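You operate a simulated robot arm through the tools that you are given. There is no shell and no other tool. Be economical: measure what you need, move in short steps, check, and stop when the job is done.

Carry out the task below with a simulated two-armed robot. There is one attempt and no reset: what you move stays moved.

Task
One drive has tripped: plug its motor plug back in and reset it.
Fine: switch it off for the plugging, then switch on and press its button.

The check looks at the end state, three seconds after you hand in, the way a careful person would. Anything else that was tipped, shoved, dropped, spilled or broken makes it a failure.

Robot
Two 7-joint arms with fingered hands on one trunk, on a base that drives. Base frame: it is fixed to the floor where the robot stands at the start and does not move with it; the origin is under the middle of the robot, x ahead of it, y to its left, z up. Units: mm, degrees, N and s.
The left shoulder is at the start at [55, 268, 1240], the right one opposite. Places, roughly: drive box [600, -400, 800]; drive six button [600, -800, 800]; drive six socket [500, -800, 700]; drive six switch [500, -700, 900]; orange plug [500, -700, 700]. Payload 5 kg a hand.
Tool frame (each hand has its own): the origin (TCP) lies between the finger pads and is the grasp point; the fingertips stand 52 mm ahead of it; z points along the fingers, y is the line along which they close. Largest opening 176 mm; the body of the gripper starts 61 mm behind the TCP. The gripper is a hand of 5 fingers: y runs from the thumb to the fingers, the wrist lies at [-26, -151, -269] in the tool frame.
Orientation is that of the tool frame in the base frame, as a unit quaternion [w, x, y, z]. With the fingers straight down and the wrist toward the robot, the tool's x, y and z point along [0, 1, 0], [1, 0, 0] and [0, 0, -1] of the base frame.

Tools
- The arms move only by the tool play_rows. It takes "left_moves", "right_moves" or both (then of equal length, played together; a hand with none holds still); each is a list of rows, each a list of 6 numbers: the shift along the tool's x, y, z in cm, then the turn, a rotation vector about the tool's x, y, z in rad. In form: [[x, y, z, ax, ay, az], ...]. A call has 1 to 10 rows; each row shifts and turns the commanded pose from where the row before left it, along the tool's axes as they then stand. A row lasts 0.2 s, in which the tool goes at most 50 mm and 8.6 degrees; a call with a longer step from one row to the next is refused whole. A pose out of reach is approached as far as the arm can. The call stops where the force on the tool passes 40 N (or 10 N more than at its start, if that is more) or the arm is blocked; 0.2 s more then pass. In this call time passes only in rows, and 0.2 s behind the last. It gives the time, the measured TCP pose, the force on the tool (base axes), the opening and the grip force at its end, in the units of the frame above (readings bear some noise), with the torque about the TCP (base axes, N m) and any sound that the robot's microphone picked up, and new pictures: "views" is both (left out), scene, wrist or none (wrist: the cameras of the hands that moved).
- Cameras (640 x 400 px; columns grow to the right, rows downward): "scene" is now at [131.9, -26.1, 1438.1]; the picture's right is [-0.35, -0.94, 0.00], its down [-0.70, 0.26, -0.66] and it looks along [0.62, -0.23, -0.75] (base axes); focal length 292 px, centre (320, 200). "left" rides on the left gripper at [-102, -142, -203] in its tool frame; the picture's right is [-0.79, -0.29, 0.54], its down [0.56, -0.70, 0.44] and it looks along [0.25, 0.65, 0.72] (tool axes); focal length 275 px, centre (320, 200). "right" rides on the right gripper at [102, -142, -203] in its tool frame; the picture's right is [-0.79, 0.29, -0.54], its down [-0.56, -0.70, 0.44] and it looks along [-0.25, 0.65, 0.72] (tool axes); focal length 275 px, centre (320, 200). There is no depth. A picture from a camera that has moved, and an enlarged one, comes with that camera's place and axes in the base frame and with its lens.
- raise_lower(by): slides the trunk up (or, below 0, down) by that many mm; the arms and the scene camera ride with it, the base frame stays. It gives what a move gives, with no picture.
- base_move(legs): drives the robot by 1 to 6 legs, each [ahead, turn to the left] in mm and degrees, along the robot's own axes; the way and the turn of a leg run together, so that a leg with both is an arc; at most 1500 mm and 180 degrees a leg. The arms and the cameras ride along, it lands a little off, and it stops where it bumps. It gives what a move gives, and a new picture of the scene camera.
- move_fingers(index, middle, ring, little, thumb_bend, thumb_turn, hand): sets how far each is bent, from 0 (flat) to 100 (curled in); at 30 the hand is open as for a grip, at 70 the pads meet at the TCP. One left out holds its place. A second passes; each finger stops where it meets its share of the squeeze, and holds until it gets a number again. It is the only way to open and close the hand. It gives what a move gives, with no picture; readings hold the bend of each and the force on index, middle, ring, little, thumb and palm. thumb_turn goes from beside the hand (0) to across from the fingers (100), as for a grip.
- pan_tilt(pan, tilt): turns the head with the scene camera to pan (to the left, within 80 degrees either way) and tilt (down, from -29 to 69), counted from straight ahead of the robot. It gives what a move gives, and a new picture of the scene camera.
- zoom(camera, box): a new picture of the part [left, top, right, bottom] of that camera's present view, enlarged. The clock stands still meanwhile.
- sign_off(): hands the job in; it is judged then, once.

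Go step by step. Nothing tells you exact positions but the pictures and the camera data: compare them with the known pose of the tool, close in by small moves and look again before you grip or let go. The budget is 120 turns and 260 pictures, counting those below and the enlarged ones. Unless the task says otherwise, let go and move clear before handing in, and close with one line.

The tools are called after ">>>" by a JSON object that holds its "api" and its "payload". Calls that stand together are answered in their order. play_rows: Moves the arms, as the interface text tells. Its arguments: {"type":"object","properties":{"left_moves":{"type":"array"},"right_moves":{"type":"array"},"views":{"type":"string","enum":["both","scene","wrist","none"]}},"required":[]} The other tools are called the same way: raise_lower (by) slides the trunk up or down; move_fingers (index, middle, ring, little, thumb_bend, thumb_turn, hand) moves the fingers one by one; base_move (legs) drives the base; pan_tilt (pan, tilt) turns the head that bears the scene camera; zoom (camera, box) takes an enlarged picture of a part of a camera's view; sign_off () hands the job in.

At the start:

```text
time_s: 0.0
left_eef_pos: [762.4, -48.5, 1084.1]
left_tool_rot: [-0.001, 0.707, 0.707, -0.001]
left_wrist_force: [1.1, -0.7, -0.4]
left_ft_torque: [0.0, 0.0, 0.01]
left_gripper_width: 175.7
left_gripper_force: 0.0
left_shape: jaw
left_bend: [30.0, 30.0, 30.0, 30.0, 30.0, 98.0]
left_finger forces: [0.1, 0.1, 0.1, 0.0, 0.0, 0.0]
right_eef_pos: [454.5, -591.3, 1033.2]
right_tool_rot: [0.0, 0.707, 0.707, 0.0]
right_wrist_force: [0.6, -0.3, 0.6]
right_ft_torque: [0.01, 0.0, 0.01]
right_gripper_width: 175.7
right_gripper_force: 0.1
right_shape: jaw
right_bend: [30.0, 30.0, 30.0, 30.0, 30.0, 98.0]
right_finger forces: [0.0, 0.0, 0.0, 0.0, 0.0, 0.0]
trunk travel left (down, up): [-400.0, 401.0]
robot x, y, heading: [0.1, -3.9, 0.0]
head pan, tilt: [-20.4, 47.8]
```

scene: 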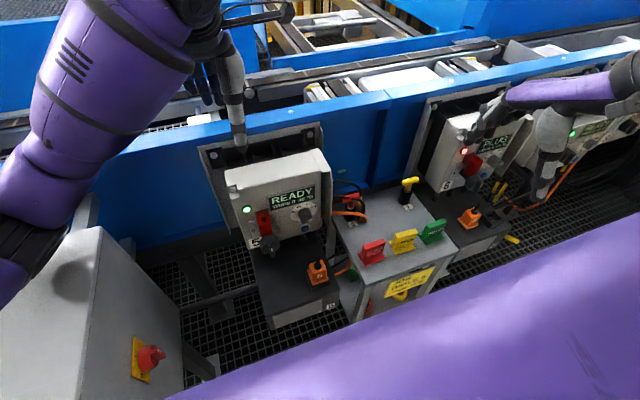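
right: 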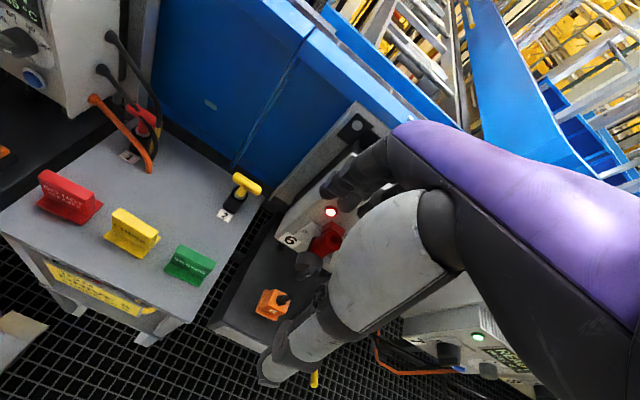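
left: 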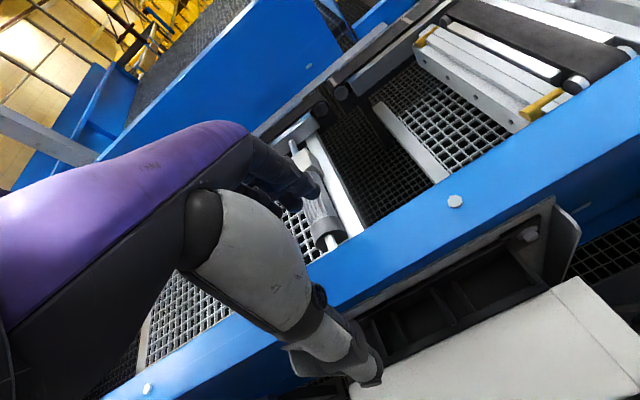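

I see three drives along a blue conveyor; drive 6 (red light, text display) sits at the right, partly hidden by the right hand. I'll enlarge the views around it first.

>>> {"api": "zoom", "payload": {"camera": "scene", "box": [380, 80, 640, 260]}}

>>> {"api": "pan_tilt", "payload": {"pan": -50, "tilt": 45}}

```text
2.22 times, centred on (510, 170) of scene
camera zoom: at [131.9, -26.1, 1438.1], right [-0.35, -0.94, 0.0], down [-0.7, 0.26, -0.66], along [0.62, -0.23, -0.75], focal length 649 px, centre (-102, 267)
```

zoom: 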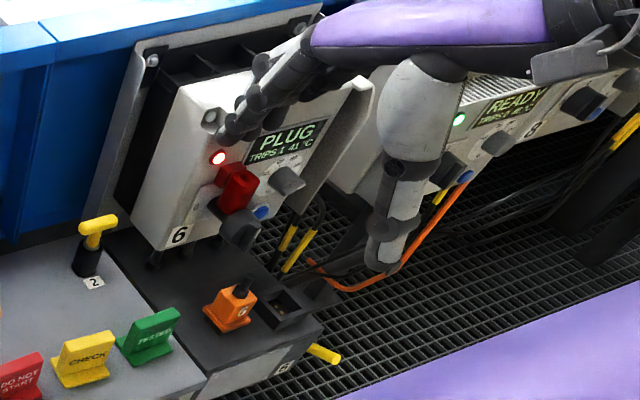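

```text
time_s: 0.9
left_eef_pos: [751.9, -49.8, 1092.6]
left_tool_rot: [0.009, 0.709, 0.705, 0.003]
left_wrist_force: [1.0, -0.4, -1.3]
left_ft_torque: [0.0, 0.13, -0.05]
left_gripper_width: 175.8
left_gripper_force: 0.1
left_shape: jaw
left_bend: [30.0, 30.0, 30.0, 30.0, 30.0, 97.0]
left_finger forces: [0.0, 0.0, 0.1, 0.0, 0.1, 0.1]
right_eef_pos: [442.7, -589.8, 1037.0]
right_tool_rot: [0.003, 0.708, 0.706, 0.005]
right_wrist_force: [1.2, 0.1, -0.8]
right_ft_torque: [0.03, 0.09, 0.03]
right_gripper_width: 176.1
right_gripper_force: 0.1
right_shape: jaw
right_bend: [30.0, 30.0, 30.0, 30.0, 30.0, 98.0]
right_finger forces: [0.0, 0.1, 0.0, 0.0, 0.0, 0.0]
trunk travel left (down, up): [-400.0, 401.0]
robot x, y, heading: [0.5, -1.8, -0.0]
head pan, tilt: [-50.0, 45.0]
camera scene: at [111.9, -60.9, 1441.9], right [-0.77, -0.64, 0.01], down [-0.47, 0.54, -0.7], along [0.44, -0.54, -0.71], focal length 292 px, centre (320, 200)
```

scene: 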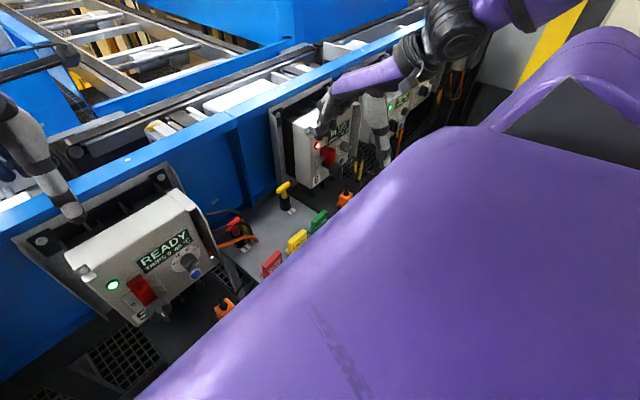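

Drive 6 shows "PLUG", its plug stands beside its socket on the dark shelf. The arm blocks the view, so I look around for free floor before driving nearer.

>>> {"api": "pan_tilt", "payload": {"pan": -80, "tilt": 20}}

>>> {"api": "pan_tilt", "payload": {"pan": 0, "tilt": 60}}

```text
time_s: 1.9
left_eef_pos: [749.9, -50.8, 1094.2]
left_tool_rot: [0.01, 0.709, 0.705, 0.004]
left_wrist_force: [0.6, -0.6, 0.5]
left_ft_torque: [-0.01, -0.03, 0.03]
left_gripper_width: 176.0
left_gripper_force: 0.1
left_shape: jaw
left_bend: [30.0, 30.0, 30.0, 30.0, 30.0, 97.0]
left_finger forces: [0.1, 0.0, 0.0, 0.0, 0.1, 0.1]
right_eef_pos: [442.6, -590.9, 1038.8]
right_tool_rot: [0.005, 0.708, 0.706, 0.005]
right_wrist_force: [0.0, -0.2, 0.6]
right_ft_torque: [-0.03, -0.03, -0.01]
right_gripper_width: 175.9
right_gripper_force: 0.1
right_shape: jaw
right_bend: [30.0, 30.0, 30.0, 30.0, 30.0, 98.0]
right_finger forces: [0.0, 0.0, 0.1, 0.0, 0.0, 0.0]
trunk travel left (down, up): [-400.0, 401.0]
robot x, y, heading: [0.3, -4.7, 0.0]
head pan, tilt: [-80.0, 20.0]
camera scene: at [74.5, -90.1, 1481.4], right [-0.98, -0.17, 0.01], down [-0.07, 0.34, -0.94], along [0.16, -0.93, -0.34], focal length 292 px, centre (320, 200)
```

scene: 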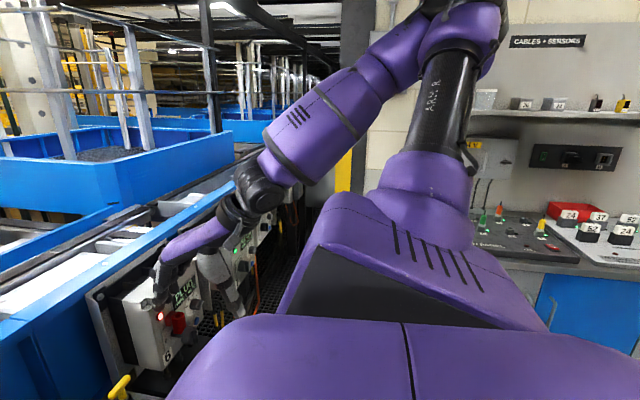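

```text
time_s: 3.4
left_eef_pos: [751.3, -50.2, 1095.9]
left_tool_rot: [0.01, 0.709, 0.705, 0.003]
left_wrist_force: [0.4, 0.4, 0.7]
left_ft_torque: [0.01, 0.0, 0.01]
left_gripper_width: 176.0
left_gripper_force: 0.1
left_shape: jaw
left_bend: [30.0, 30.0, 30.0, 30.0, 30.0, 97.0]
left_finger forces: [0.0, 0.0, 0.0, 0.1, 0.0, 0.0]
right_eef_pos: [442.1, -591.1, 1038.0]
right_tool_rot: [0.005, 0.707, 0.707, 0.006]
right_wrist_force: [-0.6, 0.4, -0.2]
right_ft_torque: [-0.02, -0.02, 0.0]
right_gripper_width: 176.0
right_gripper_force: 0.0
right_shape: jaw
right_bend: [30.0, 30.0, 30.0, 30.0, 30.0, 98.0]
right_finger forces: [0.1, 0.0, 0.0, 0.0, 0.1, 0.0]
trunk travel left (down, up): [-400.0, 401.0]
robot x, y, heading: [1.2, -2.6, 0.0]
head pan, tilt: [0.0, 60.0]
camera scene: at [124.3, 1.4, 1422.6], right [0.0, -1.0, 0.0], down [-0.87, 0.0, -0.49], along [0.49, 0.0, -0.87], focal length 292 px, centre (320, 200)
```

scene: 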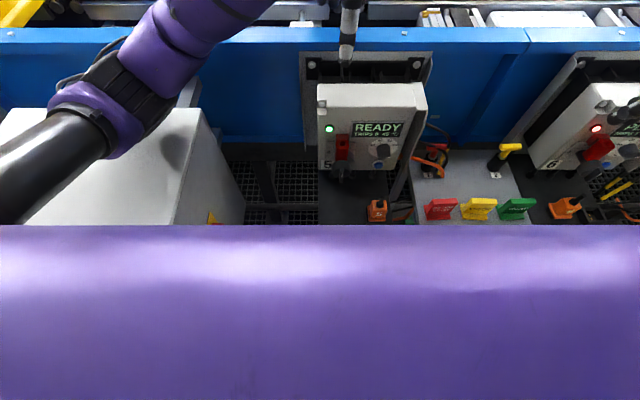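

The floor to the right is clear. I back up a little, turn, drive ~450 mm to the right and face the line again so drive 6 lies comfortably in front.

>>> {"api": "base_move", "payload": {"legs": [[-150, 0], [0, -90], [430, 0], [0, 90]]}}

```text
time_s: 11.8
left_eef_pos: [-191.3, -771.9, 1116.0]
left_tool_rot: [0.024, 1.0, -0.001, -0.009]
left_wrist_force: [3.9, -1.2, -5.5]
left_ft_torque: [0.11, 0.68, -0.13]
left_gripper_width: 175.7
left_gripper_force: 0.0
left_shape: jaw
left_bend: [30.0, 30.0, 30.0, 30.0, 30.0, 98.0]
left_finger forces: [0.0, 0.0, 0.0, 0.1, 0.0, 0.0]
right_eef_pos: [-733.0, -469.2, 1052.5]
right_tool_rot: [0.022, 1.0, 0.002, -0.001]
right_wrist_force: [9.4, 1.4, 3.2]
right_ft_torque: [-0.15, 1.07, -0.1]
right_gripper_width: 176.2
right_gripper_force: 0.0
right_shape: jaw
right_bend: [30.0, 30.0, 30.0, 30.0, 30.0, 97.0]
right_finger forces: [0.0, 0.1, 0.1, 0.1, 0.0, 0.0]
trunk travel left (down, up): [-400.0, 401.0]
robot x, y, heading: [-134.4, -46.9, -91.8]
head pan, tilt: [0.0, 60.0]
stopped in leg 3: the robot was blocked; the commanded pose is now the measured one
camera scene: at [-136.2, -172.5, 1422.6], right [-1.0, 0.03, 0.0], down [0.03, 0.87, -0.49], along [-0.02, -0.49, -0.87], focal length 292 px, centre (320, 200)
```

scene: 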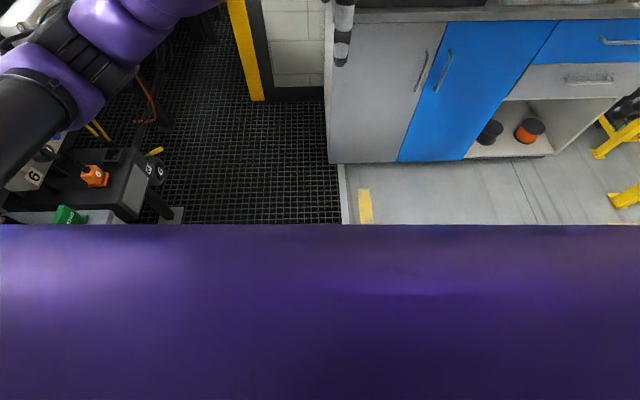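

The drive was blocked after about 45 mm; I look towards the right to find what was touched.

>>> {"api": "pan_tilt", "payload": {"pan": -60, "tilt": 40}}

>>> {"api": "pan_tilt", "payload": {"pan": 40, "tilt": 50}}

>>> {"api": "pan_tilt", "payload": {"pan": 0, "tilt": 25}}

```text
time_s: 13.1
left_eef_pos: [-196.0, -772.0, 1114.1]
left_tool_rot: [0.023, 1.0, -0.001, -0.006]
left_wrist_force: [1.4, -0.4, -0.5]
left_ft_torque: [0.07, 0.14, -0.03]
left_gripper_width: 175.6
left_gripper_force: 0.1
left_shape: jaw
left_bend: [30.0, 30.0, 30.0, 30.0, 30.0, 98.0]
left_finger forces: [0.1, 0.0, 0.1, 0.0, 0.0, 0.1]
right_eef_pos: [-735.4, -469.0, 1049.9]
right_tool_rot: [0.02, 1.0, 0.001, 0.0]
right_wrist_force: [0.0, -0.7, 0.4]
right_ft_torque: [0.05, 0.13, -0.03]
right_gripper_width: 176.1
right_gripper_force: 0.0
right_shape: jaw
right_bend: [30.0, 30.0, 30.0, 30.0, 30.0, 97.0]
right_finger forces: [0.1, 0.0, 0.0, 0.0, 0.0, 0.0]
trunk travel left (down, up): [-400.0, 401.0]
robot x, y, heading: [-134.9, -50.8, -92.0]
head pan, tilt: [-60.0, 40.0]
camera scene: at [-212.5, -146.1, 1449.6], right [-0.47, 0.88, 0.01], down [0.57, 0.31, -0.76], along [-0.68, -0.35, -0.65], focal length 292 px, centre (320, 200)
```

scene: 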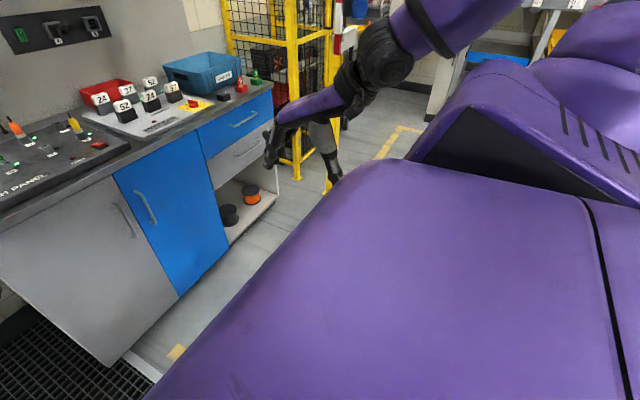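

```text
time_s: 14.8
left_eef_pos: [-196.6, -769.6, 1115.2]
left_tool_rot: [0.023, 1.0, -0.002, -0.006]
left_wrist_force: [-0.6, 0.1, 0.0]
left_ft_torque: [-0.01, 0.02, -0.03]
left_gripper_width: 175.8
left_gripper_force: 0.0
left_shape: jaw
left_bend: [30.0, 30.0, 30.0, 30.0, 30.0, 98.0]
left_finger forces: [0.0, 0.1, 0.0, 0.1, 0.1, 0.0]
right_eef_pos: [-736.4, -468.2, 1048.7]
right_tool_rot: [0.02, 1.0, 0.001, -0.001]
right_wrist_force: [-0.6, -0.6, 0.0]
right_ft_torque: [0.02, -0.05, -0.01]
right_gripper_width: 176.0
right_gripper_force: 0.0
right_shape: jaw
right_bend: [30.0, 30.0, 30.0, 30.0, 30.0, 97.0]
right_finger forces: [0.0, 0.0, 0.1, 0.0, 0.0, 0.0]
trunk travel left (down, up): [-400.0, 401.0]
robot x, y, heading: [-135.5, -49.8, -91.9]
head pan, tilt: [40.0, 50.0]
camera scene: at [-91.3, -166.1, 1435.3], right [-0.79, -0.62, -0.01], down [-0.47, 0.61, -0.63], along [0.4, -0.5, -0.77], focal length 292 px, centre (320, 200)
```

scene: 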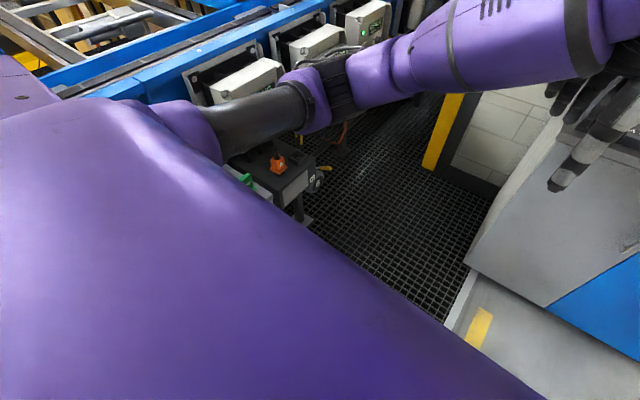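

```text
time_s: 15.9
left_eef_pos: [-196.1, -770.1, 1115.1]
left_tool_rot: [0.023, 1.0, -0.002, -0.007]
left_wrist_force: [-0.7, 0.4, 0.0]
left_ft_torque: [0.0, 0.0, 0.01]
left_gripper_width: 175.8
left_gripper_force: 0.1
left_shape: jaw
left_bend: [30.0, 30.0, 30.0, 30.0, 30.0, 98.0]
left_finger forces: [0.0, 0.0, 0.0, 0.1, 0.0, 0.0]
right_eef_pos: [-738.1, -468.5, 1049.4]
right_tool_rot: [0.02, 1.0, 0.001, 0.001]
right_wrist_force: [-0.6, -0.5, 0.5]
right_ft_torque: [0.04, 0.05, 0.0]
right_gripper_width: 176.1
right_gripper_force: 0.0
right_shape: jaw
right_bend: [30.0, 30.0, 30.0, 30.0, 30.0, 97.0]
right_finger forces: [0.0, 0.0, 0.0, 0.1, 0.0, 0.0]
trunk travel left (down, up): [-400.0, 401.0]
robot x, y, heading: [-136.1, -47.3, -92.0]
head pan, tilt: [0.0, 25.0]
camera scene: at [-141.8, -198.0, 1472.3], right [-1.0, 0.03, 0.0], down [0.01, 0.44, -0.9], along [-0.03, -0.9, -0.44], focal length 292 px, centre (320, 200)
```

scene: 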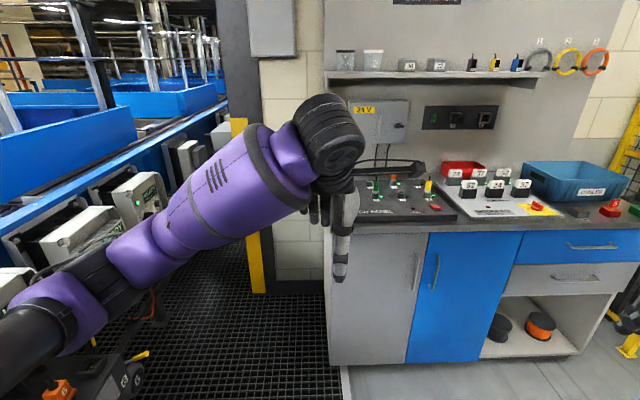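

Nothing visible is touched. I test a short drive ahead again.

>>> {"api": "base_move", "payload": {"legs": [[100, 0]]}}

```text
time_s: 17.2
left_eef_pos: [-199.7, -870.9, 1113.4]
left_tool_rot: [0.021, 1.0, -0.002, -0.007]
left_wrist_force: [0.4, -2.2, -2.6]
left_ft_torque: [0.28, 0.03, -0.06]
left_gripper_width: 176.2
left_gripper_force: 0.0
left_shape: jaw
left_bend: [30.0, 30.0, 30.0, 30.0, 30.0, 98.0]
left_finger forces: [0.1, 0.1, 0.1, 0.1, 0.0, 0.0]
right_eef_pos: [-739.8, -569.9, 1049.1]
right_tool_rot: [0.018, 1.0, 0.001, 0.0]
right_wrist_force: [-0.1, -2.0, -0.6]
right_ft_torque: [0.23, -0.01, 0.06]
right_gripper_width: 175.9
right_gripper_force: 0.0
right_shape: jaw
right_bend: [30.0, 30.0, 30.0, 30.0, 30.0, 97.0]
right_finger forces: [0.1, 0.0, 0.0, 0.1, 0.0, 0.1]
trunk travel left (down, up): [-400.0, 401.0]
robot x, y, heading: [-141.1, -148.4, -92.0]
head pan, tilt: [0.0, 25.0]
camera scene: at [-145.4, -300.2, 1471.8], right [-1.0, 0.03, 0.0], down [0.02, 0.44, -0.9], along [-0.03, -0.9, -0.44], focal length 292 px, centre (320, 200)
```

scene: 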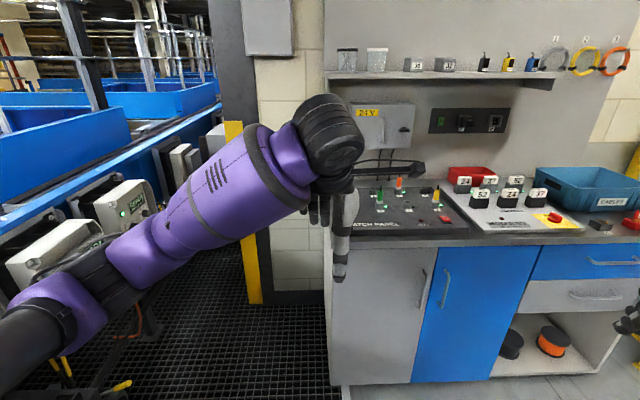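

It moves freely now. I continue in gentle portions, swinging diagonally to keep the hands clear of the bench.

>>> {"api": "base_move", "payload": {"legs": [[130, 0], [0, 47]]}}

>>> {"api": "base_move", "payload": {"legs": [[170, 0], [0, 45]]}}

>>> {"api": "pan_tilt", "payload": {"pan": -15, "tilt": 50}}

```text
time_s: 19.2
left_eef_pos: [-204.8, -959.8, 1151.2]
left_tool_rot: [0.052, 0.998, -0.007, -0.023]
left_wrist_force: [1.2, 3.5, 2.4]
left_ft_torque: [-0.38, 0.09, 0.08]
left_gripper_width: 175.8
left_gripper_force: 0.1
left_shape: jaw
left_bend: [30.0, 30.0, 30.0, 30.0, 30.0, 98.0]
left_finger forces: [0.0, 0.0, 0.0, 0.1, 0.0, 0.1]
right_eef_pos: [-756.1, -680.9, 1070.1]
right_tool_rot: [0.044, 0.999, 0.002, 0.0]
right_wrist_force: [-1.7, 4.3, -0.3]
right_ft_torque: [-0.64, -0.13, -0.14]
right_gripper_width: 176.0
right_gripper_force: 0.1
right_shape: jaw
right_bend: [30.0, 30.0, 30.0, 30.0, 30.0, 98.0]
right_finger forces: [0.0, 0.0, 0.1, 0.1, 0.0, 0.0]
trunk travel left (down, up): [-400.0, 401.0]
robot x, y, heading: [-144.5, -280.7, -91.4]
head pan, tilt: [0.0, 25.0]
stopped in leg 2: the robot was blocked; the commanded pose is now the measured one
camera scene: at [-148.0, -425.0, 1472.6], right [-1.0, 0.02, 0.0], down [0.01, 0.43, -0.9], along [-0.02, -0.9, -0.43], focal length 292 px, centre (320, 200)
```

scene: 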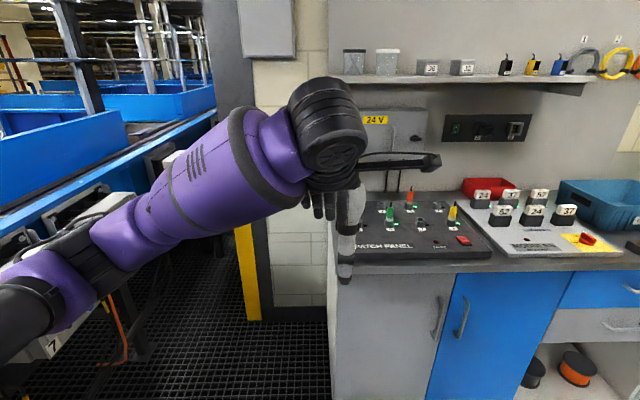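

```text
time_s: 21.3
left_eef_pos: [-203.1, -1101.5, 1179.1]
left_tool_rot: [0.073, 0.997, -0.002, -0.029]
left_wrist_force: [1.4, 5.3, 5.3]
left_ft_torque: [-0.6, -0.03, 0.13]
left_gripper_width: 175.9
left_gripper_force: 0.1
left_shape: jaw
left_bend: [30.0, 30.0, 30.0, 30.0, 30.0, 97.0]
left_finger forces: [0.0, 0.1, 0.0, 0.0, 0.0, 0.0]
right_eef_pos: [-759.0, -830.9, 1080.8]
right_tool_rot: [0.046, 0.999, 0.015, 0.015]
right_wrist_force: [-1.4, 6.4, 0.9]
right_ft_torque: [-0.61, -0.08, -0.15]
right_gripper_width: 175.9
right_gripper_force: 0.0
right_shape: jaw
right_bend: [30.0, 30.0, 30.0, 30.0, 30.0, 98.0]
right_finger forces: [0.1, 0.1, 0.0, 0.1, 0.1, 0.0]
trunk travel left (down, up): [-400.0, 401.0]
robot x, y, heading: [-147.7, -449.5, -90.9]
head pan, tilt: [0.0, 25.0]
stopped in leg 2: the robot was blocked; the commanded pose is now the measured one
camera scene: at [-151.6, -591.9, 1473.3], right [-1.0, 0.02, 0.0], down [0.01, 0.43, -0.9], along [-0.01, -0.9, -0.43], focal length 292 px, centre (320, 200)
```

scene: 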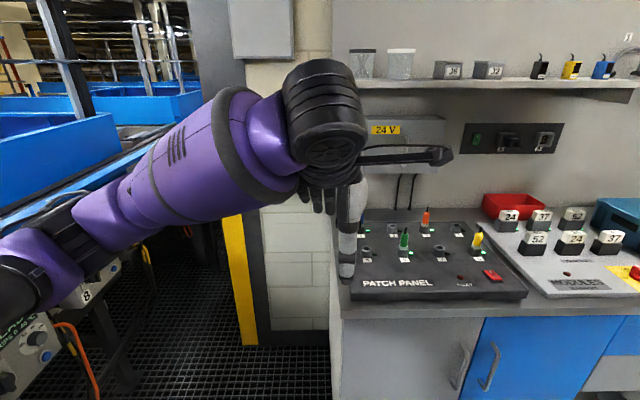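

```text
time_s: 22.2
left_eef_pos: [-204.5, -1104.6, 1169.8]
left_tool_rot: [0.067, 0.997, -0.005, -0.028]
left_wrist_force: [-5.1, 6.7, -12.2]
left_ft_torque: [-0.89, -0.14, 0.25]
left_gripper_width: 175.8
left_gripper_force: 0.1
left_shape: jaw
left_bend: [30.0, 30.0, 30.0, 30.0, 30.0, 97.0]
left_finger forces: [0.0, 0.0, 0.0, 0.1, 0.0, 0.0]
right_eef_pos: [-759.4, -834.9, 1079.1]
right_tool_rot: [0.047, 0.999, 0.016, 0.014]
right_wrist_force: [0.1, -1.3, 6.5]
right_ft_torque: [0.07, 0.18, -0.03]
right_gripper_width: 176.3
right_gripper_force: 0.1
right_shape: jaw
right_bend: [30.0, 30.0, 30.0, 30.0, 30.0, 98.0]
right_finger forces: [0.1, 0.0, 0.0, 0.0, 0.1, 0.0]
trunk travel left (down, up): [-400.0, 401.0]
robot x, y, heading: [-150.9, -450.2, -91.2]
head pan, tilt: [-15.0, 50.0]
camera scene: at [-170.3, -578.9, 1435.0], right [-0.96, 0.27, 0.0], down [0.21, 0.74, -0.63], along [-0.18, -0.61, -0.77], focal length 292 px, centre (320, 200)
```

scene: 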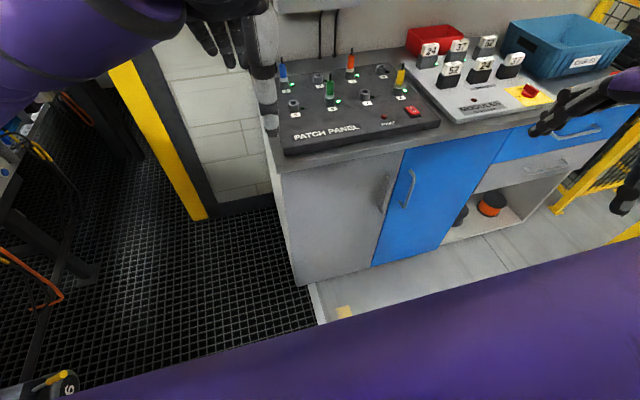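

The stops seem to come from the arms swinging when legs change. I back off from the bench a little first, then turn as a lone leg.

>>> {"api": "base_move", "payload": {"legs": [[-100, 0]]}}

>>> {"api": "base_move", "payload": {"legs": [[0, 30]]}}

```text
time_s: 23.3
left_eef_pos: [-203.6, -1024.9, 1200.3]
left_tool_rot: [0.092, 0.995, -0.009, -0.036]
left_wrist_force: [0.3, 7.8, 6.7]
left_ft_torque: [-0.85, -0.2, 0.27]
left_gripper_width: 176.1
left_gripper_force: 0.0
left_shape: jaw
left_bend: [30.0, 30.0, 30.0, 30.0, 30.0, 98.0]
left_finger forces: [0.1, 0.1, 0.0, 0.0, 0.0, 0.0]
right_eef_pos: [-762.9, -759.5, 1088.8]
right_tool_rot: [0.052, 0.998, 0.02, 0.024]
right_wrist_force: [-0.5, 6.3, 0.7]
right_ft_torque: [-0.72, -0.08, -0.1]
right_gripper_width: 176.1
right_gripper_force: 0.2
right_shape: jaw
right_bend: [30.0, 30.0, 30.0, 30.0, 30.0, 98.0]
right_finger forces: [0.1, 0.1, 0.0, 0.1, 0.0, 0.0]
trunk travel left (down, up): [-400.0, 401.0]
robot x, y, heading: [-151.0, -402.0, -90.8]
head pan, tilt: [-15.0, 50.0]
stopped in leg 1: the robot was blocked; the commanded pose is now the measured one
camera scene: at [-171.3, -520.8, 1435.9], right [-0.96, 0.27, 0.0], down [0.21, 0.74, -0.64], along [-0.18, -0.61, -0.77], focal length 292 px, centre (320, 200)
```

scene: 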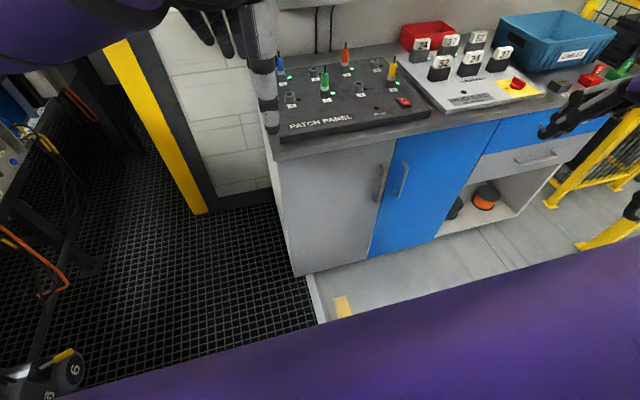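

```text
time_s: 24.5
left_eef_pos: [-121.2, -997.9, 1214.2]
left_tool_rot: [0.106, 0.993, 0.057, -0.018]
left_wrist_force: [4.0, 5.6, 3.1]
left_ft_torque: [-0.51, 0.39, -0.04]
left_gripper_width: 175.8
left_gripper_force: 0.0
left_shape: jaw
left_bend: [30.0, 30.0, 30.0, 30.0, 30.0, 98.0]
left_finger forces: [0.0, 0.0, 0.1, 0.0, 0.1, 0.0]
right_eef_pos: [-718.3, -807.6, 1101.1]
right_tool_rot: [0.044, 0.993, 0.096, 0.047]
right_wrist_force: [2.4, 5.3, 1.9]
right_ft_torque: [-0.45, 0.33, -0.2]
right_gripper_width: 175.9
right_gripper_force: 0.0
right_shape: jaw
right_bend: [30.0, 30.0, 30.0, 30.0, 30.0, 98.0]
right_finger forces: [0.0, 0.0, 0.0, 0.0, 0.0, 0.0]
trunk travel left (down, up): [-400.0, 401.0]
robot x, y, heading: [-149.1, -399.7, -84.7]
head pan, tilt: [-15.0, 50.0]
stopped in leg 1: the robot was blocked; the commanded pose is now the measured one
camera scene: at [-153.9, -526.6, 1436.1], right [-0.99, 0.17, 0.01], down [0.13, 0.76, -0.64], along [-0.11, -0.63, -0.77], focal length 292 px, centre (320, 200)
```

scene: 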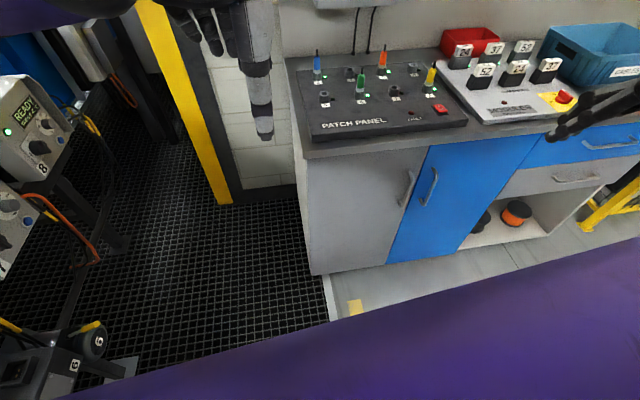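

Stretched arms seem to trip the drive's bump check. I draw both hands in toward the body, then go on turning.

>>> {"api": "play_rows", "payload": {"left_moves": [[0, -2.5, 0, 0, 0, 0], [0, -2.5, 0, 0, 0, 0], [0, -2.5, 0, 0, 0, 0], [0, -2.5, 0, 0, 0, 0], [0, -2.5, 0, 0, 0, 0], [0, -2.5, 0, 0, 0, 0], [0, -2.5, 0, 0, 0, 0], [0, 0, 0, 0, 0, 0]], "right_moves": [[0, -2.5, 0, 0, 0, 0], [0, -2.5, 0, 0, 0, 0], [0, -2.5, 0, 0, 0, 0], [0, -2.5, 0, 0, 0, 0], [0, -2.5, 0, 0, 0, 0], [0, -2.5, 0, 0, 0, 0], [0, -2.5, 0, 0, 0, 0], [0, 0, 0, 0, 0, 0]], "views": "none"}}

>>> {"api": "base_move", "payload": {"legs": [[0, 30]]}}

```text
time_s: 26.5
left_eef_pos: [-148.8, -813.0, 1179.1]
left_tool_rot: [0.11, 0.992, 0.055, -0.017]
left_wrist_force: [-0.7, 3.7, 1.0]
left_ft_torque: [-0.35, -0.06, 0.08]
left_gripper_width: 175.9
left_gripper_force: 0.1
left_shape: jaw
left_bend: [30.0, 30.0, 30.0, 30.0, 30.0, 98.0]
left_finger forces: [0.1, 0.0, 0.0, 0.1, 0.0, 0.1]
right_eef_pos: [-780.1, -610.1, 1069.9]
right_tool_rot: [-0.033, 0.994, 0.099, 0.037]
right_wrist_force: [0.0, 2.6, 1.0]
right_ft_torque: [-0.3, -0.12, -0.1]
right_gripper_width: 176.0
right_gripper_force: 0.0
right_shape: jaw
right_bend: [30.0, 30.0, 30.0, 30.0, 30.0, 98.0]
right_finger forces: [0.0, 0.0, 0.0, 0.0, 0.1, 0.1]
right hand out of reach, approached as far as the arm can: row 1, 2, 3, 4
trunk travel left (down, up): [-400.0, 401.0]
robot x, y, heading: [-148.6, -402.6, -84.7]
head pan, tilt: [-15.0, 50.0]
stopped in row 8 (right hand): the arm was blocked; the commanded pose is now the measured one
```

```text
time_s: 27.4
left_eef_pos: [-149.3, -785.4, 1184.3]
left_tool_rot: [0.117, 0.991, 0.059, -0.016]
left_wrist_force: [-2.0, 2.4, 0.2]
left_ft_torque: [-0.39, -0.34, 0.17]
left_gripper_width: 176.0
left_gripper_force: 0.0
left_shape: jaw
left_bend: [30.0, 30.0, 30.0, 30.0, 30.0, 98.0]
left_finger forces: [0.0, 0.0, 0.0, 0.0, 0.1, 0.0]
right_eef_pos: [-783.1, -592.4, 1072.7]
right_tool_rot: [-0.033, 0.993, 0.109, 0.032]
right_wrist_force: [-3.0, 3.3, -0.4]
right_ft_torque: [-0.29, -0.41, -0.08]
right_gripper_width: 176.0
right_gripper_force: 0.0
right_shape: jaw
right_bend: [30.0, 30.0, 30.0, 30.0, 30.0, 98.0]
right_finger forces: [0.0, 0.1, 0.0, 0.1, 0.0, 0.1]
trunk travel left (down, up): [-400.0, 401.0]
robot x, y, heading: [-149.9, -397.3, -84.0]
head pan, tilt: [-15.0, 50.0]
stopped in leg 1: the force on the tool passed its limit at 63 N (the readings are from after the stop); the commanded pose is now the measured one
camera scene: at [-159.4, -529.7, 1435.2], right [-0.99, 0.16, 0.0], down [0.12, 0.76, -0.63], along [-0.1, -0.63, -0.77], focal length 292 px, centre (320, 200)
```

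scene: 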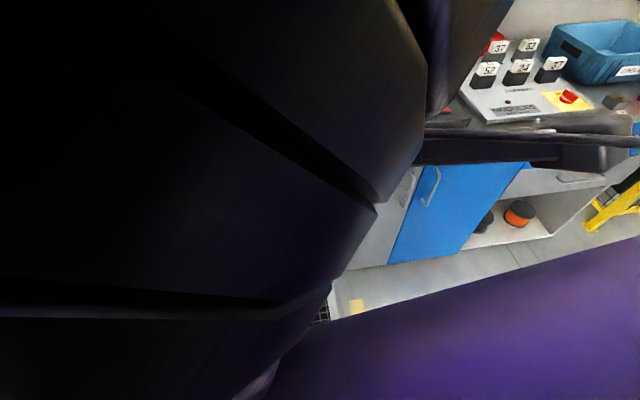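

The left forearm has come up against the head area. I push it back out a bit and lower.

>>> {"api": "play_rows", "payload": {"left_moves": [[0, 2, 1, 0, 0, 0], [0, 2, 1, 0, 0, 0], [0, 2, 1, 0, 0, 0], [0, 2, 1, 0, 0, 0], [0, 2, 1, 0, 0, 0], [0, 1, 0, 0, 0, 0], [0, 0, 0, 0, 0, 0]], "views": "scene"}}

```text
time_s: 29.0
left_eef_pos: [-128.7, -911.7, 1163.6]
left_tool_rot: [0.12, 0.991, 0.063, -0.014]
left_wrist_force: [0.6, -0.9, -0.2]
left_ft_torque: [0.07, 0.01, -0.02]
left_gripper_width: 175.8
left_gripper_force: 0.0
left_shape: jaw
left_bend: [30.0, 30.0, 30.0, 30.0, 30.0, 98.0]
left_finger forces: [0.1, 0.0, 0.1, 0.1, 0.0, 0.0]
right_eef_pos: [-779.8, -594.3, 1073.1]
right_tool_rot: [-0.036, 0.993, 0.109, 0.031]
right_wrist_force: [-0.2, -1.0, 0.8]
right_ft_torque: [0.09, -0.02, 0.02]
right_gripper_width: 175.8
right_gripper_force: 0.2
right_shape: jaw
right_bend: [30.0, 30.0, 30.0, 30.0, 30.0, 98.0]
right_finger forces: [0.1, 0.0, 0.0, 0.0, 0.0, 0.1]
trunk travel left (down, up): [-400.0, 401.0]
robot x, y, heading: [-149.5, -399.3, -84.1]
head pan, tilt: [-15.0, 50.0]
camera scene: at [-156.3, -532.9, 1435.0], right [-0.99, 0.16, 0.0], down [0.12, 0.77, -0.63], along [-0.1, -0.62, -0.78], focal length 292 px, centre (320, 200)
```

scene: 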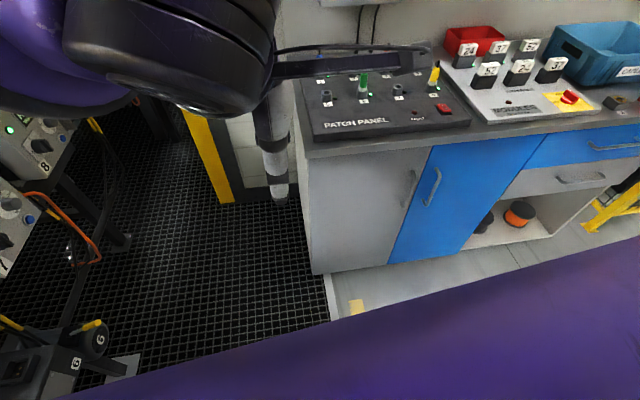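

Arm is free and settled. I try turning left in one leg.

>>> {"api": "base_move", "payload": {"legs": [[0, 40]]}}

```text
time_s: 32.2
left_eef_pos: [197.7, -775.3, 1163.8]
left_tool_rot: [0.119, 0.907, 0.404, 0.03]
left_wrist_force: [-1.2, 0.2, 0.5]
left_ft_torque: [0.0, -0.09, 0.06]
left_gripper_width: 176.1
left_gripper_force: 0.1
left_shape: jaw
left_bend: [30.0, 30.0, 30.0, 30.0, 30.0, 98.0]
left_finger forces: [0.0, 0.1, 0.0, 0.0, 0.1, 0.0]
right_eef_pos: [-503.6, -956.1, 1073.0]
right_tool_rot: [-0.051, 0.897, 0.438, 0.023]
right_wrist_force: [-0.9, -1.2, -0.4]
right_ft_torque: [-0.02, -0.07, -0.02]
right_gripper_width: 176.1
right_gripper_force: 0.1
right_shape: jaw
right_bend: [30.0, 30.0, 30.0, 30.0, 30.0, 97.0]
right_finger forces: [0.1, 0.0, 0.0, 0.1, 0.0, 0.0]
trunk travel left (down, up): [-400.0, 401.0]
robot x, y, heading: [-149.0, -402.2, -43.3]
head pan, tilt: [-15.0, 50.0]
camera scene: at [-69.6, -505.4, 1435.2], right [-0.85, -0.52, 0.0], down [-0.41, 0.66, -0.63], along [0.33, -0.54, -0.77], focal length 292 px, centre (320, 200)
```

scene: 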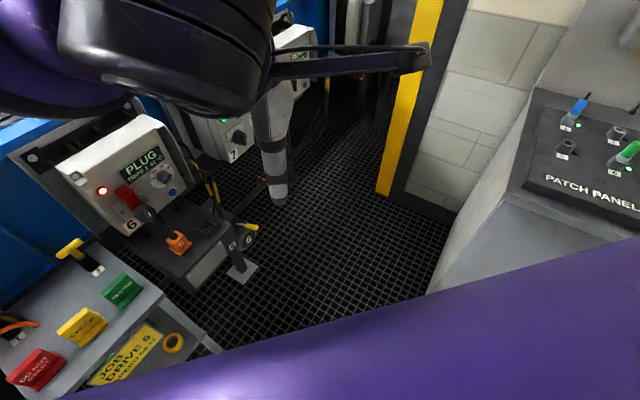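

The turn works with the arms in. I finish turning to face the line.

>>> {"api": "base_move", "payload": {"legs": [[0, 42]]}}

>>> {"api": "pan_tilt", "payload": {"pan": -15, "tilt": 45}}

```text
time_s: 35.5
left_eef_pos: [345.5, -448.1, 1170.5]
left_tool_rot: [0.105, 0.704, 0.699, 0.074]
left_wrist_force: [-0.3, -0.5, 0.5]
left_ft_torque: [0.0, 0.02, -0.05]
left_gripper_width: 176.1
left_gripper_force: 0.1
left_shape: jaw
left_bend: [30.0, 30.0, 30.0, 30.0, 30.0, 97.0]
left_finger forces: [0.0, 0.0, 0.0, 0.0, 0.0, 0.0]
right_eef_pos: [-52.7, -1050.2, 1078.8]
right_tool_rot: [-0.056, 0.682, 0.729, 0.002]
right_wrist_force: [0.0, -0.7, -0.1]
right_ft_torque: [-0.02, 0.01, 0.01]
right_gripper_width: 176.2
right_gripper_force: 0.1
right_shape: jaw
right_bend: [30.0, 30.0, 30.0, 30.0, 30.0, 98.0]
right_finger forces: [0.1, 0.0, 0.1, 0.0, 0.0, 0.1]
trunk travel left (down, up): [-400.0, 401.0]
robot x, y, heading: [-153.9, -405.2, -1.6]
head pan, tilt: [-15.0, 50.0]
camera scene: at [-19.0, -425.8, 1435.0], right [-0.29, -0.96, 0.0], down [-0.74, 0.22, -0.63], along [0.6, -0.18, -0.77], focal length 292 px, centre (320, 200)
```

scene: 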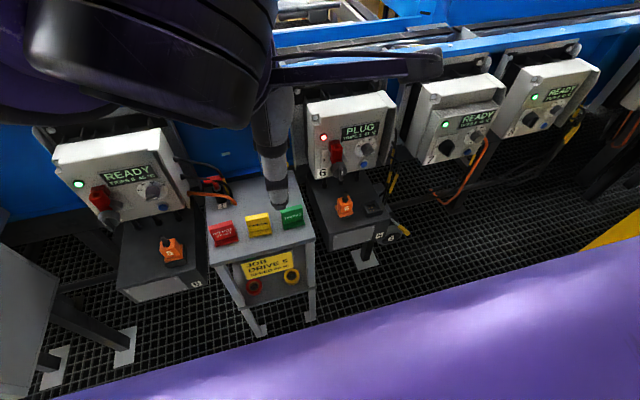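

```text
time_s: 36.1
left_eef_pos: [326.6, -449.8, 1176.7]
left_tool_rot: [0.111, 0.707, 0.695, 0.074]
left_wrist_force: [-1.7, 0.7, 0.2]
left_ft_torque: [-0.05, -0.3, 0.02]
left_gripper_width: 176.0
left_gripper_force: 0.0
left_shape: jaw
left_bend: [30.0, 30.0, 30.0, 30.0, 30.0, 98.0]
left_finger forces: [0.1, 0.0, 0.1, 0.0, 0.0, 0.0]
right_eef_pos: [-68.7, -1050.4, 1082.8]
right_tool_rot: [-0.048, 0.68, 0.732, 0.004]
right_wrist_force: [-2.0, 0.4, 0.3]
right_ft_torque: [-0.05, -0.28, -0.08]
right_gripper_width: 175.8
right_gripper_force: 0.0
right_shape: jaw
right_bend: [30.0, 30.0, 30.0, 30.0, 30.0, 97.0]
right_finger forces: [0.1, 0.0, 0.0, 0.0, 0.0, 0.1]
trunk travel left (down, up): [-400.0, 401.0]
robot x, y, heading: [-152.1, -406.8, -1.8]
head pan, tilt: [-15.0, 45.0]
camera scene: at [-18.2, -426.8, 1442.4], right [-0.29, -0.96, 0.0], down [-0.69, 0.2, -0.7], along [0.67, -0.2, -0.71], focal length 292 px, centre (320, 200)
```

scene: 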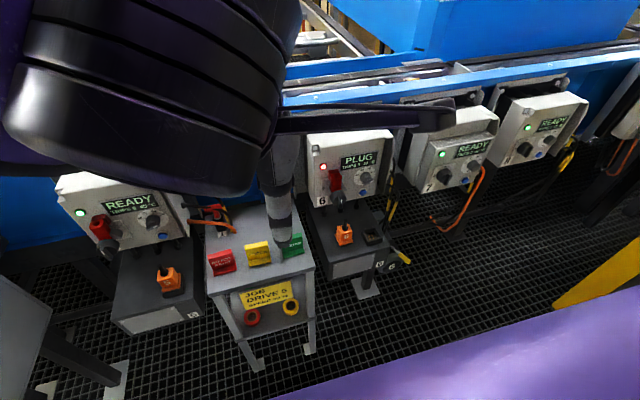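

Drive 6 is well in view now. I shift the left hand to the left out of sight and enlarge drive 6.

>>> {"api": "play_rows", "payload": {"left_moves": [[3, 0, 0, 0, 0, 0], [3, 0, 0, 0, 0, 0], [3, 0, 0, 0, 0, 0], [3, 0, 0, 0, 0, 0], [3, 0, 0, 0, 0, 0], [3, 0, 0, 0, 0, 0], [3, 0, 0, 0, 0, 0]], "views": "none"}}

>>> {"api": "zoom", "payload": {"camera": "scene", "box": [280, 120, 440, 220]}}

>>> {"api": "zoom", "payload": {"camera": "scene", "box": [280, 190, 440, 290]}}

>>> {"api": "zoom", "payload": {"camera": "scene", "box": [50, 170, 340, 350]}}

```text
time_s: 37.7
left_eef_pos: [379.6, -274.8, 1198.6]
left_tool_rot: [0.108, 0.703, 0.698, 0.077]
left_wrist_force: [-0.1, 1.3, -0.4]
left_ft_torque: [-0.2, -0.05, -0.07]
left_gripper_width: 175.7
left_gripper_force: 0.0
left_shape: jaw
left_bend: [30.0, 30.0, 30.0, 30.0, 30.0, 97.0]
left_finger forces: [0.1, 0.0, 0.1, 0.0, 0.1, 0.0]
left hand out of reach, approached as far as the arm can: row 4, 5, 6, 7
right_eef_pos: [-65.3, -1049.0, 1082.8]
right_tool_rot: [-0.048, 0.68, 0.732, 0.002]
right_wrist_force: [-0.2, 1.7, 1.0]
right_ft_torque: [-0.22, -0.02, -0.04]
right_gripper_width: 175.9
right_gripper_force: 0.1
right_shape: jaw
right_bend: [30.0, 30.0, 30.0, 30.0, 30.0, 97.0]
right_finger forces: [0.0, 0.1, 0.0, 0.0, 0.0, 0.1]
trunk travel left (down, up): [-400.0, 401.0]
robot x, y, heading: [-152.9, -402.6, -1.8]
head pan, tilt: [-15.0, 45.0]
```

```text
4.00 times, centred on (360, 170) of scene
camera zoom: at [-15.2, -425.2, 1442.0], right [-0.29, -0.96, 0.0], down [-0.69, 0.2, -0.7], along [0.67, -0.2, -0.72], focal length 1168 px, centre (160, 320)
```

zoom: 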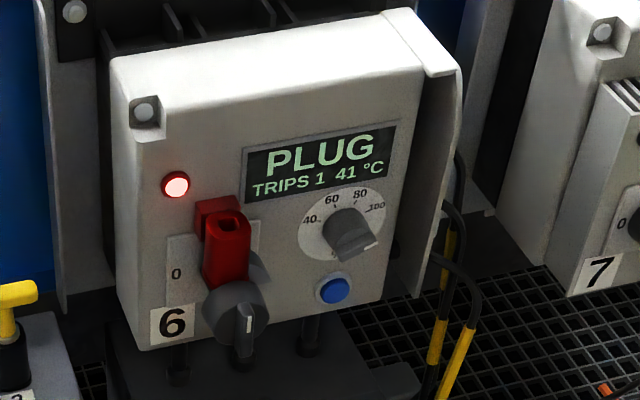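

```text
4.00 times, centred on (360, 240) of scene
camera zoom: at [-15.2, -425.2, 1442.0], right [-0.29, -0.96, 0.0], down [-0.69, 0.2, -0.7], along [0.67, -0.2, -0.72], focal length 1168 px, centre (160, 40)
```

zoom: 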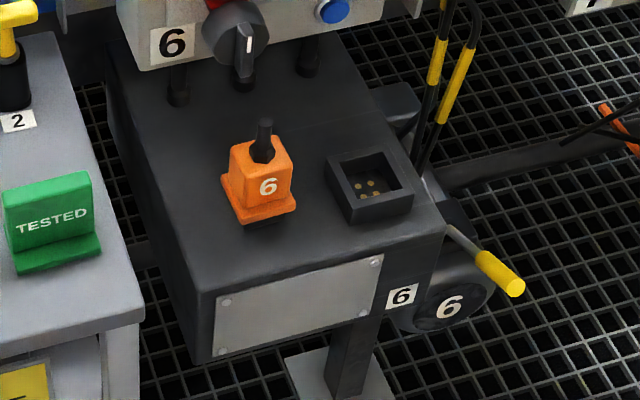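

```text
2.21 times, centred on (195, 260) of scene
camera zoom: at [-15.2, -425.2, 1442.0], right [-0.29, -0.96, 0.0], down [-0.69, 0.2, -0.7], along [0.67, -0.2, -0.72], focal length 644 px, centre (596, 68)
```

zoom: 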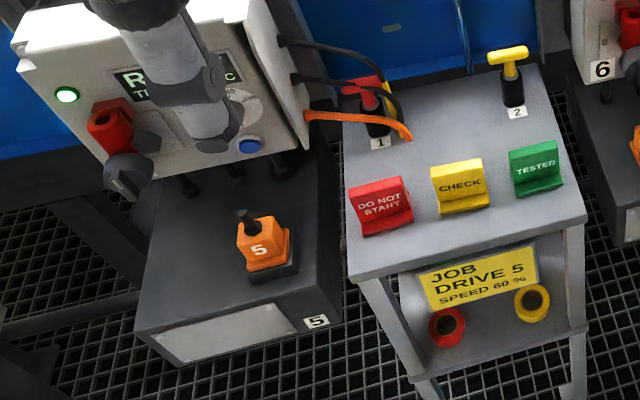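

The orange plug marked 6 stands loose beside its square socket. I look closer at the switches of drives 6, 7 and 8 for comparison.

>>> {"api": "zoom", "payload": {"camera": "scene", "box": [400, 80, 600, 205]}}

>>> {"api": "zoom", "payload": {"camera": "scene", "box": [310, 150, 390, 200]}}

```text
3.20 times, centred on (500, 142) of scene
camera zoom: at [-15.2, -425.2, 1442.0], right [-0.29, -0.96, 0.0], down [-0.69, 0.2, -0.7], along [0.67, -0.2, -0.72], focal length 934 px, centre (-256, 384)
```

zoom: 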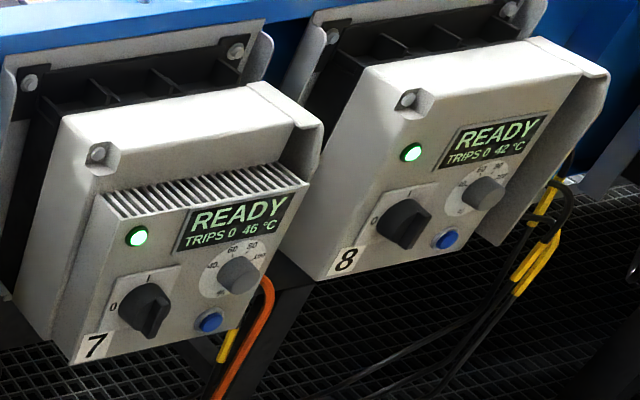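

```text
8.00 times, centred on (350, 175) of scene
camera zoom: at [-15.2, -425.2, 1442.0], right [-0.29, -0.96, 0.0], down [-0.69, 0.2, -0.7], along [0.67, -0.2, -0.72], focal length 2335 px, centre (80, 400)
```

zoom: 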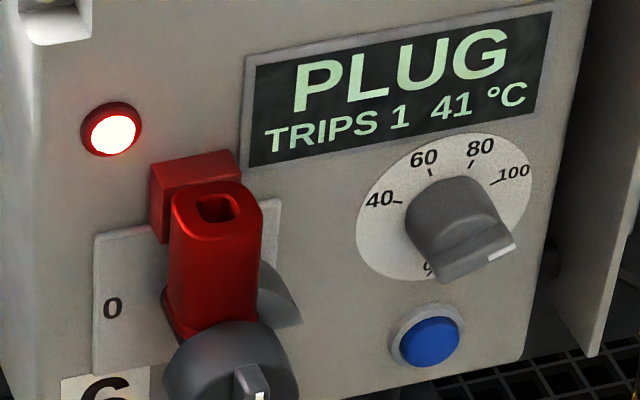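

Drives 7/8 show switch positions 0 (left) and I (top); drive 6's switch has a red piece in front of it that I need to see closer. I bring the right hand round in front at height to use its camera.

>>> {"api": "play_rows", "payload": {"right_moves": [[3, 4, 0, 0, 0, 0], [3, 4, 0, 0, 0, 0], [3, 4, 0, 0, 0, 0], [3, 4, 0, 0, 0, 0], [3, 4, 0, 0, 0, 0], [3, 4, 0, 0, 0, 0], [3, 4, 0, 0, 0, 0], [3, 4, 0, 0, 0, 0], [3, 3, 0, 0, 0, 0], [0, 0, 0, 0, 0, 0]], "views": "both"}}

```text
time_s: 39.2
left_eef_pos: [359.8, -274.8, 1208.3]
left_tool_rot: [0.114, 0.7, 0.7, 0.082]
left_wrist_force: [-4.0, 1.5, 1.5]
left_ft_torque: [-0.06, -0.41, 0.03]
left_gripper_width: 176.0
left_gripper_force: 0.1
left_shape: jaw
left_bend: [30.0, 30.0, 30.0, 30.0, 30.0, 98.0]
left_finger forces: [0.0, 0.0, 0.0, 0.1, 0.0, 0.1]
right_eef_pos: [186.7, -968.7, 1206.3]
right_tool_rot: [0.028, 0.677, 0.731, 0.079]
right_wrist_force: [-4.0, 0.9, 2.8]
right_ft_torque: [-0.18, -0.48, -0.17]
right_gripper_width: 175.9
right_gripper_force: 0.0
right_shape: jaw
right_bend: [30.0, 30.0, 30.0, 30.0, 30.0, 97.0]
right_finger forces: [0.0, 0.0, 0.0, 0.0, 0.0, 0.0]
right hand out of reach, approached as far as the arm can: row 1, 2, 3, 4, 5, 6, 7
trunk travel left (down, up): [-400.0, 401.0]
robot x, y, heading: [-153.6, -403.8, -2.0]
head pan, tilt: [-15.0, 45.0]
stopped in row 7 (right hand): the force on the tool passed its limit at 45 N (the readings are from after the stop); the commanded pose is now the measured one
camera scene: at [-23.0, -425.3, 1443.0], right [-0.29, -0.96, 0.0], down [-0.68, 0.2, -0.7], along [0.67, -0.2, -0.71], focal length 292 px, centre (320, 200)
camera right: at [8.8, -893.4, 1390.4], right [0.27, -0.81, 0.52], down [-0.58, -0.57, -0.58], along [0.77, -0.15, -0.62], focal length 275 px, centre (320, 200)
```

scene: 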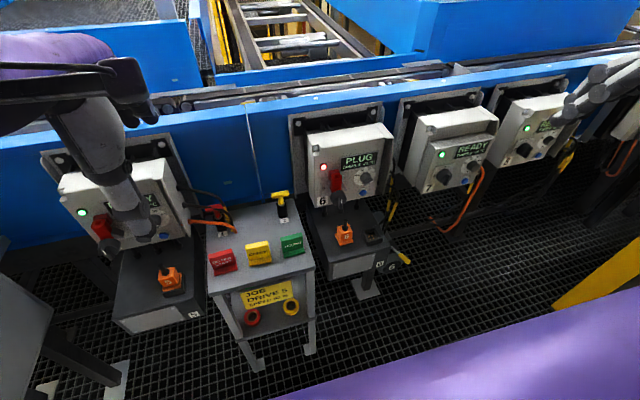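
right: 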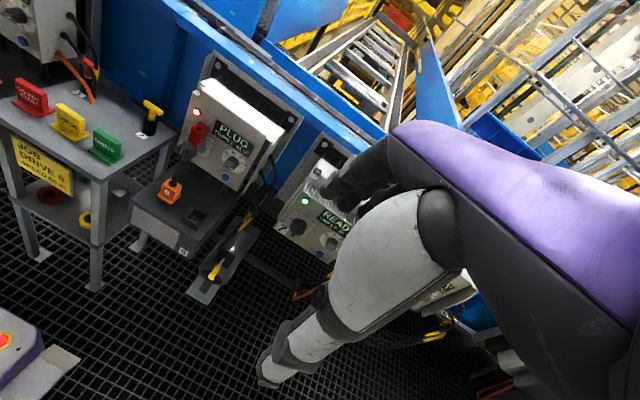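

The swing was too fast. I continue in smaller steps toward the front of drive 6.

>>> {"api": "play_rows", "payload": {"right_moves": [[1.5, 0.5, 1, 0, 0, 0], [2.5, 1, 2, 0, 0, 0], [2.5, 1, 2, 0, 0, 0], [2.5, 1, 2, 0, 0, 0], [2.5, 1, 2, 0, 0, 0], [2.5, 1, 2, 0, 0, 0], [2.5, 1, 2, 0, 0, 0], [2.5, 1, 2, 0, 0, 0], [1.5, 0.5, 1, 0, 0, 0], [0, 0, 0, 0, 0, 0]], "views": "wrist"}}

```text
time_s: 41.5
left_eef_pos: [366.7, -278.6, 1205.5]
left_tool_rot: [0.112, 0.701, 0.7, 0.081]
left_wrist_force: [-0.4, -0.5, 1.0]
left_ft_torque: [0.06, -0.01, 0.06]
left_gripper_width: 176.1
left_gripper_force: 0.0
left_shape: jaw
left_bend: [30.0, 30.0, 30.0, 30.0, 30.0, 97.0]
left_finger forces: [0.0, 0.0, 0.1, 0.0, 0.0, 0.0]
right_eef_pos: [358.6, -856.0, 1153.9]
right_tool_rot: [0.024, 0.677, 0.732, 0.077]
right_wrist_force: [-0.3, -0.5, -0.1]
right_ft_torque: [0.04, -0.08, -0.02]
right_gripper_width: 176.1
right_gripper_force: 0.0
right_shape: jaw
right_bend: [30.0, 30.0, 30.0, 30.0, 30.0, 97.0]
right_finger forces: [0.0, 0.0, 0.0, 0.1, 0.0, 0.0]
right hand out of reach, approached as far as the arm can: row 1, 2, 3, 4, 5, 6, 7, 8, 9
trunk travel left (down, up): [-400.0, 401.0]
robot x, y, heading: [-151.4, -403.5, -1.9]
head pan, tilt: [-15.0, 45.0]
camera right: at [182.0, -780.8, 1339.2], right [0.27, -0.81, 0.52], down [-0.59, -0.57, -0.58], along [0.76, -0.15, -0.63], focal length 275 px, centre (320, 200)
```

right: 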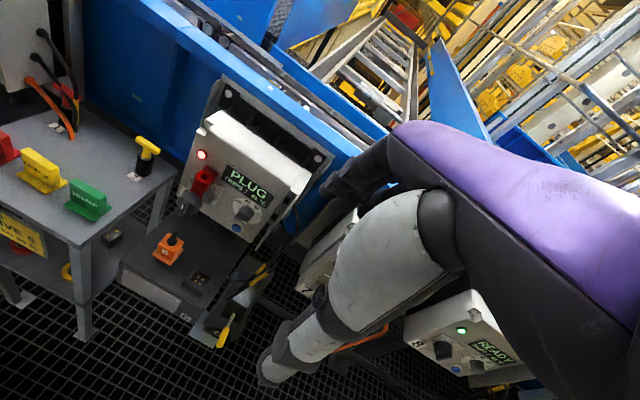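

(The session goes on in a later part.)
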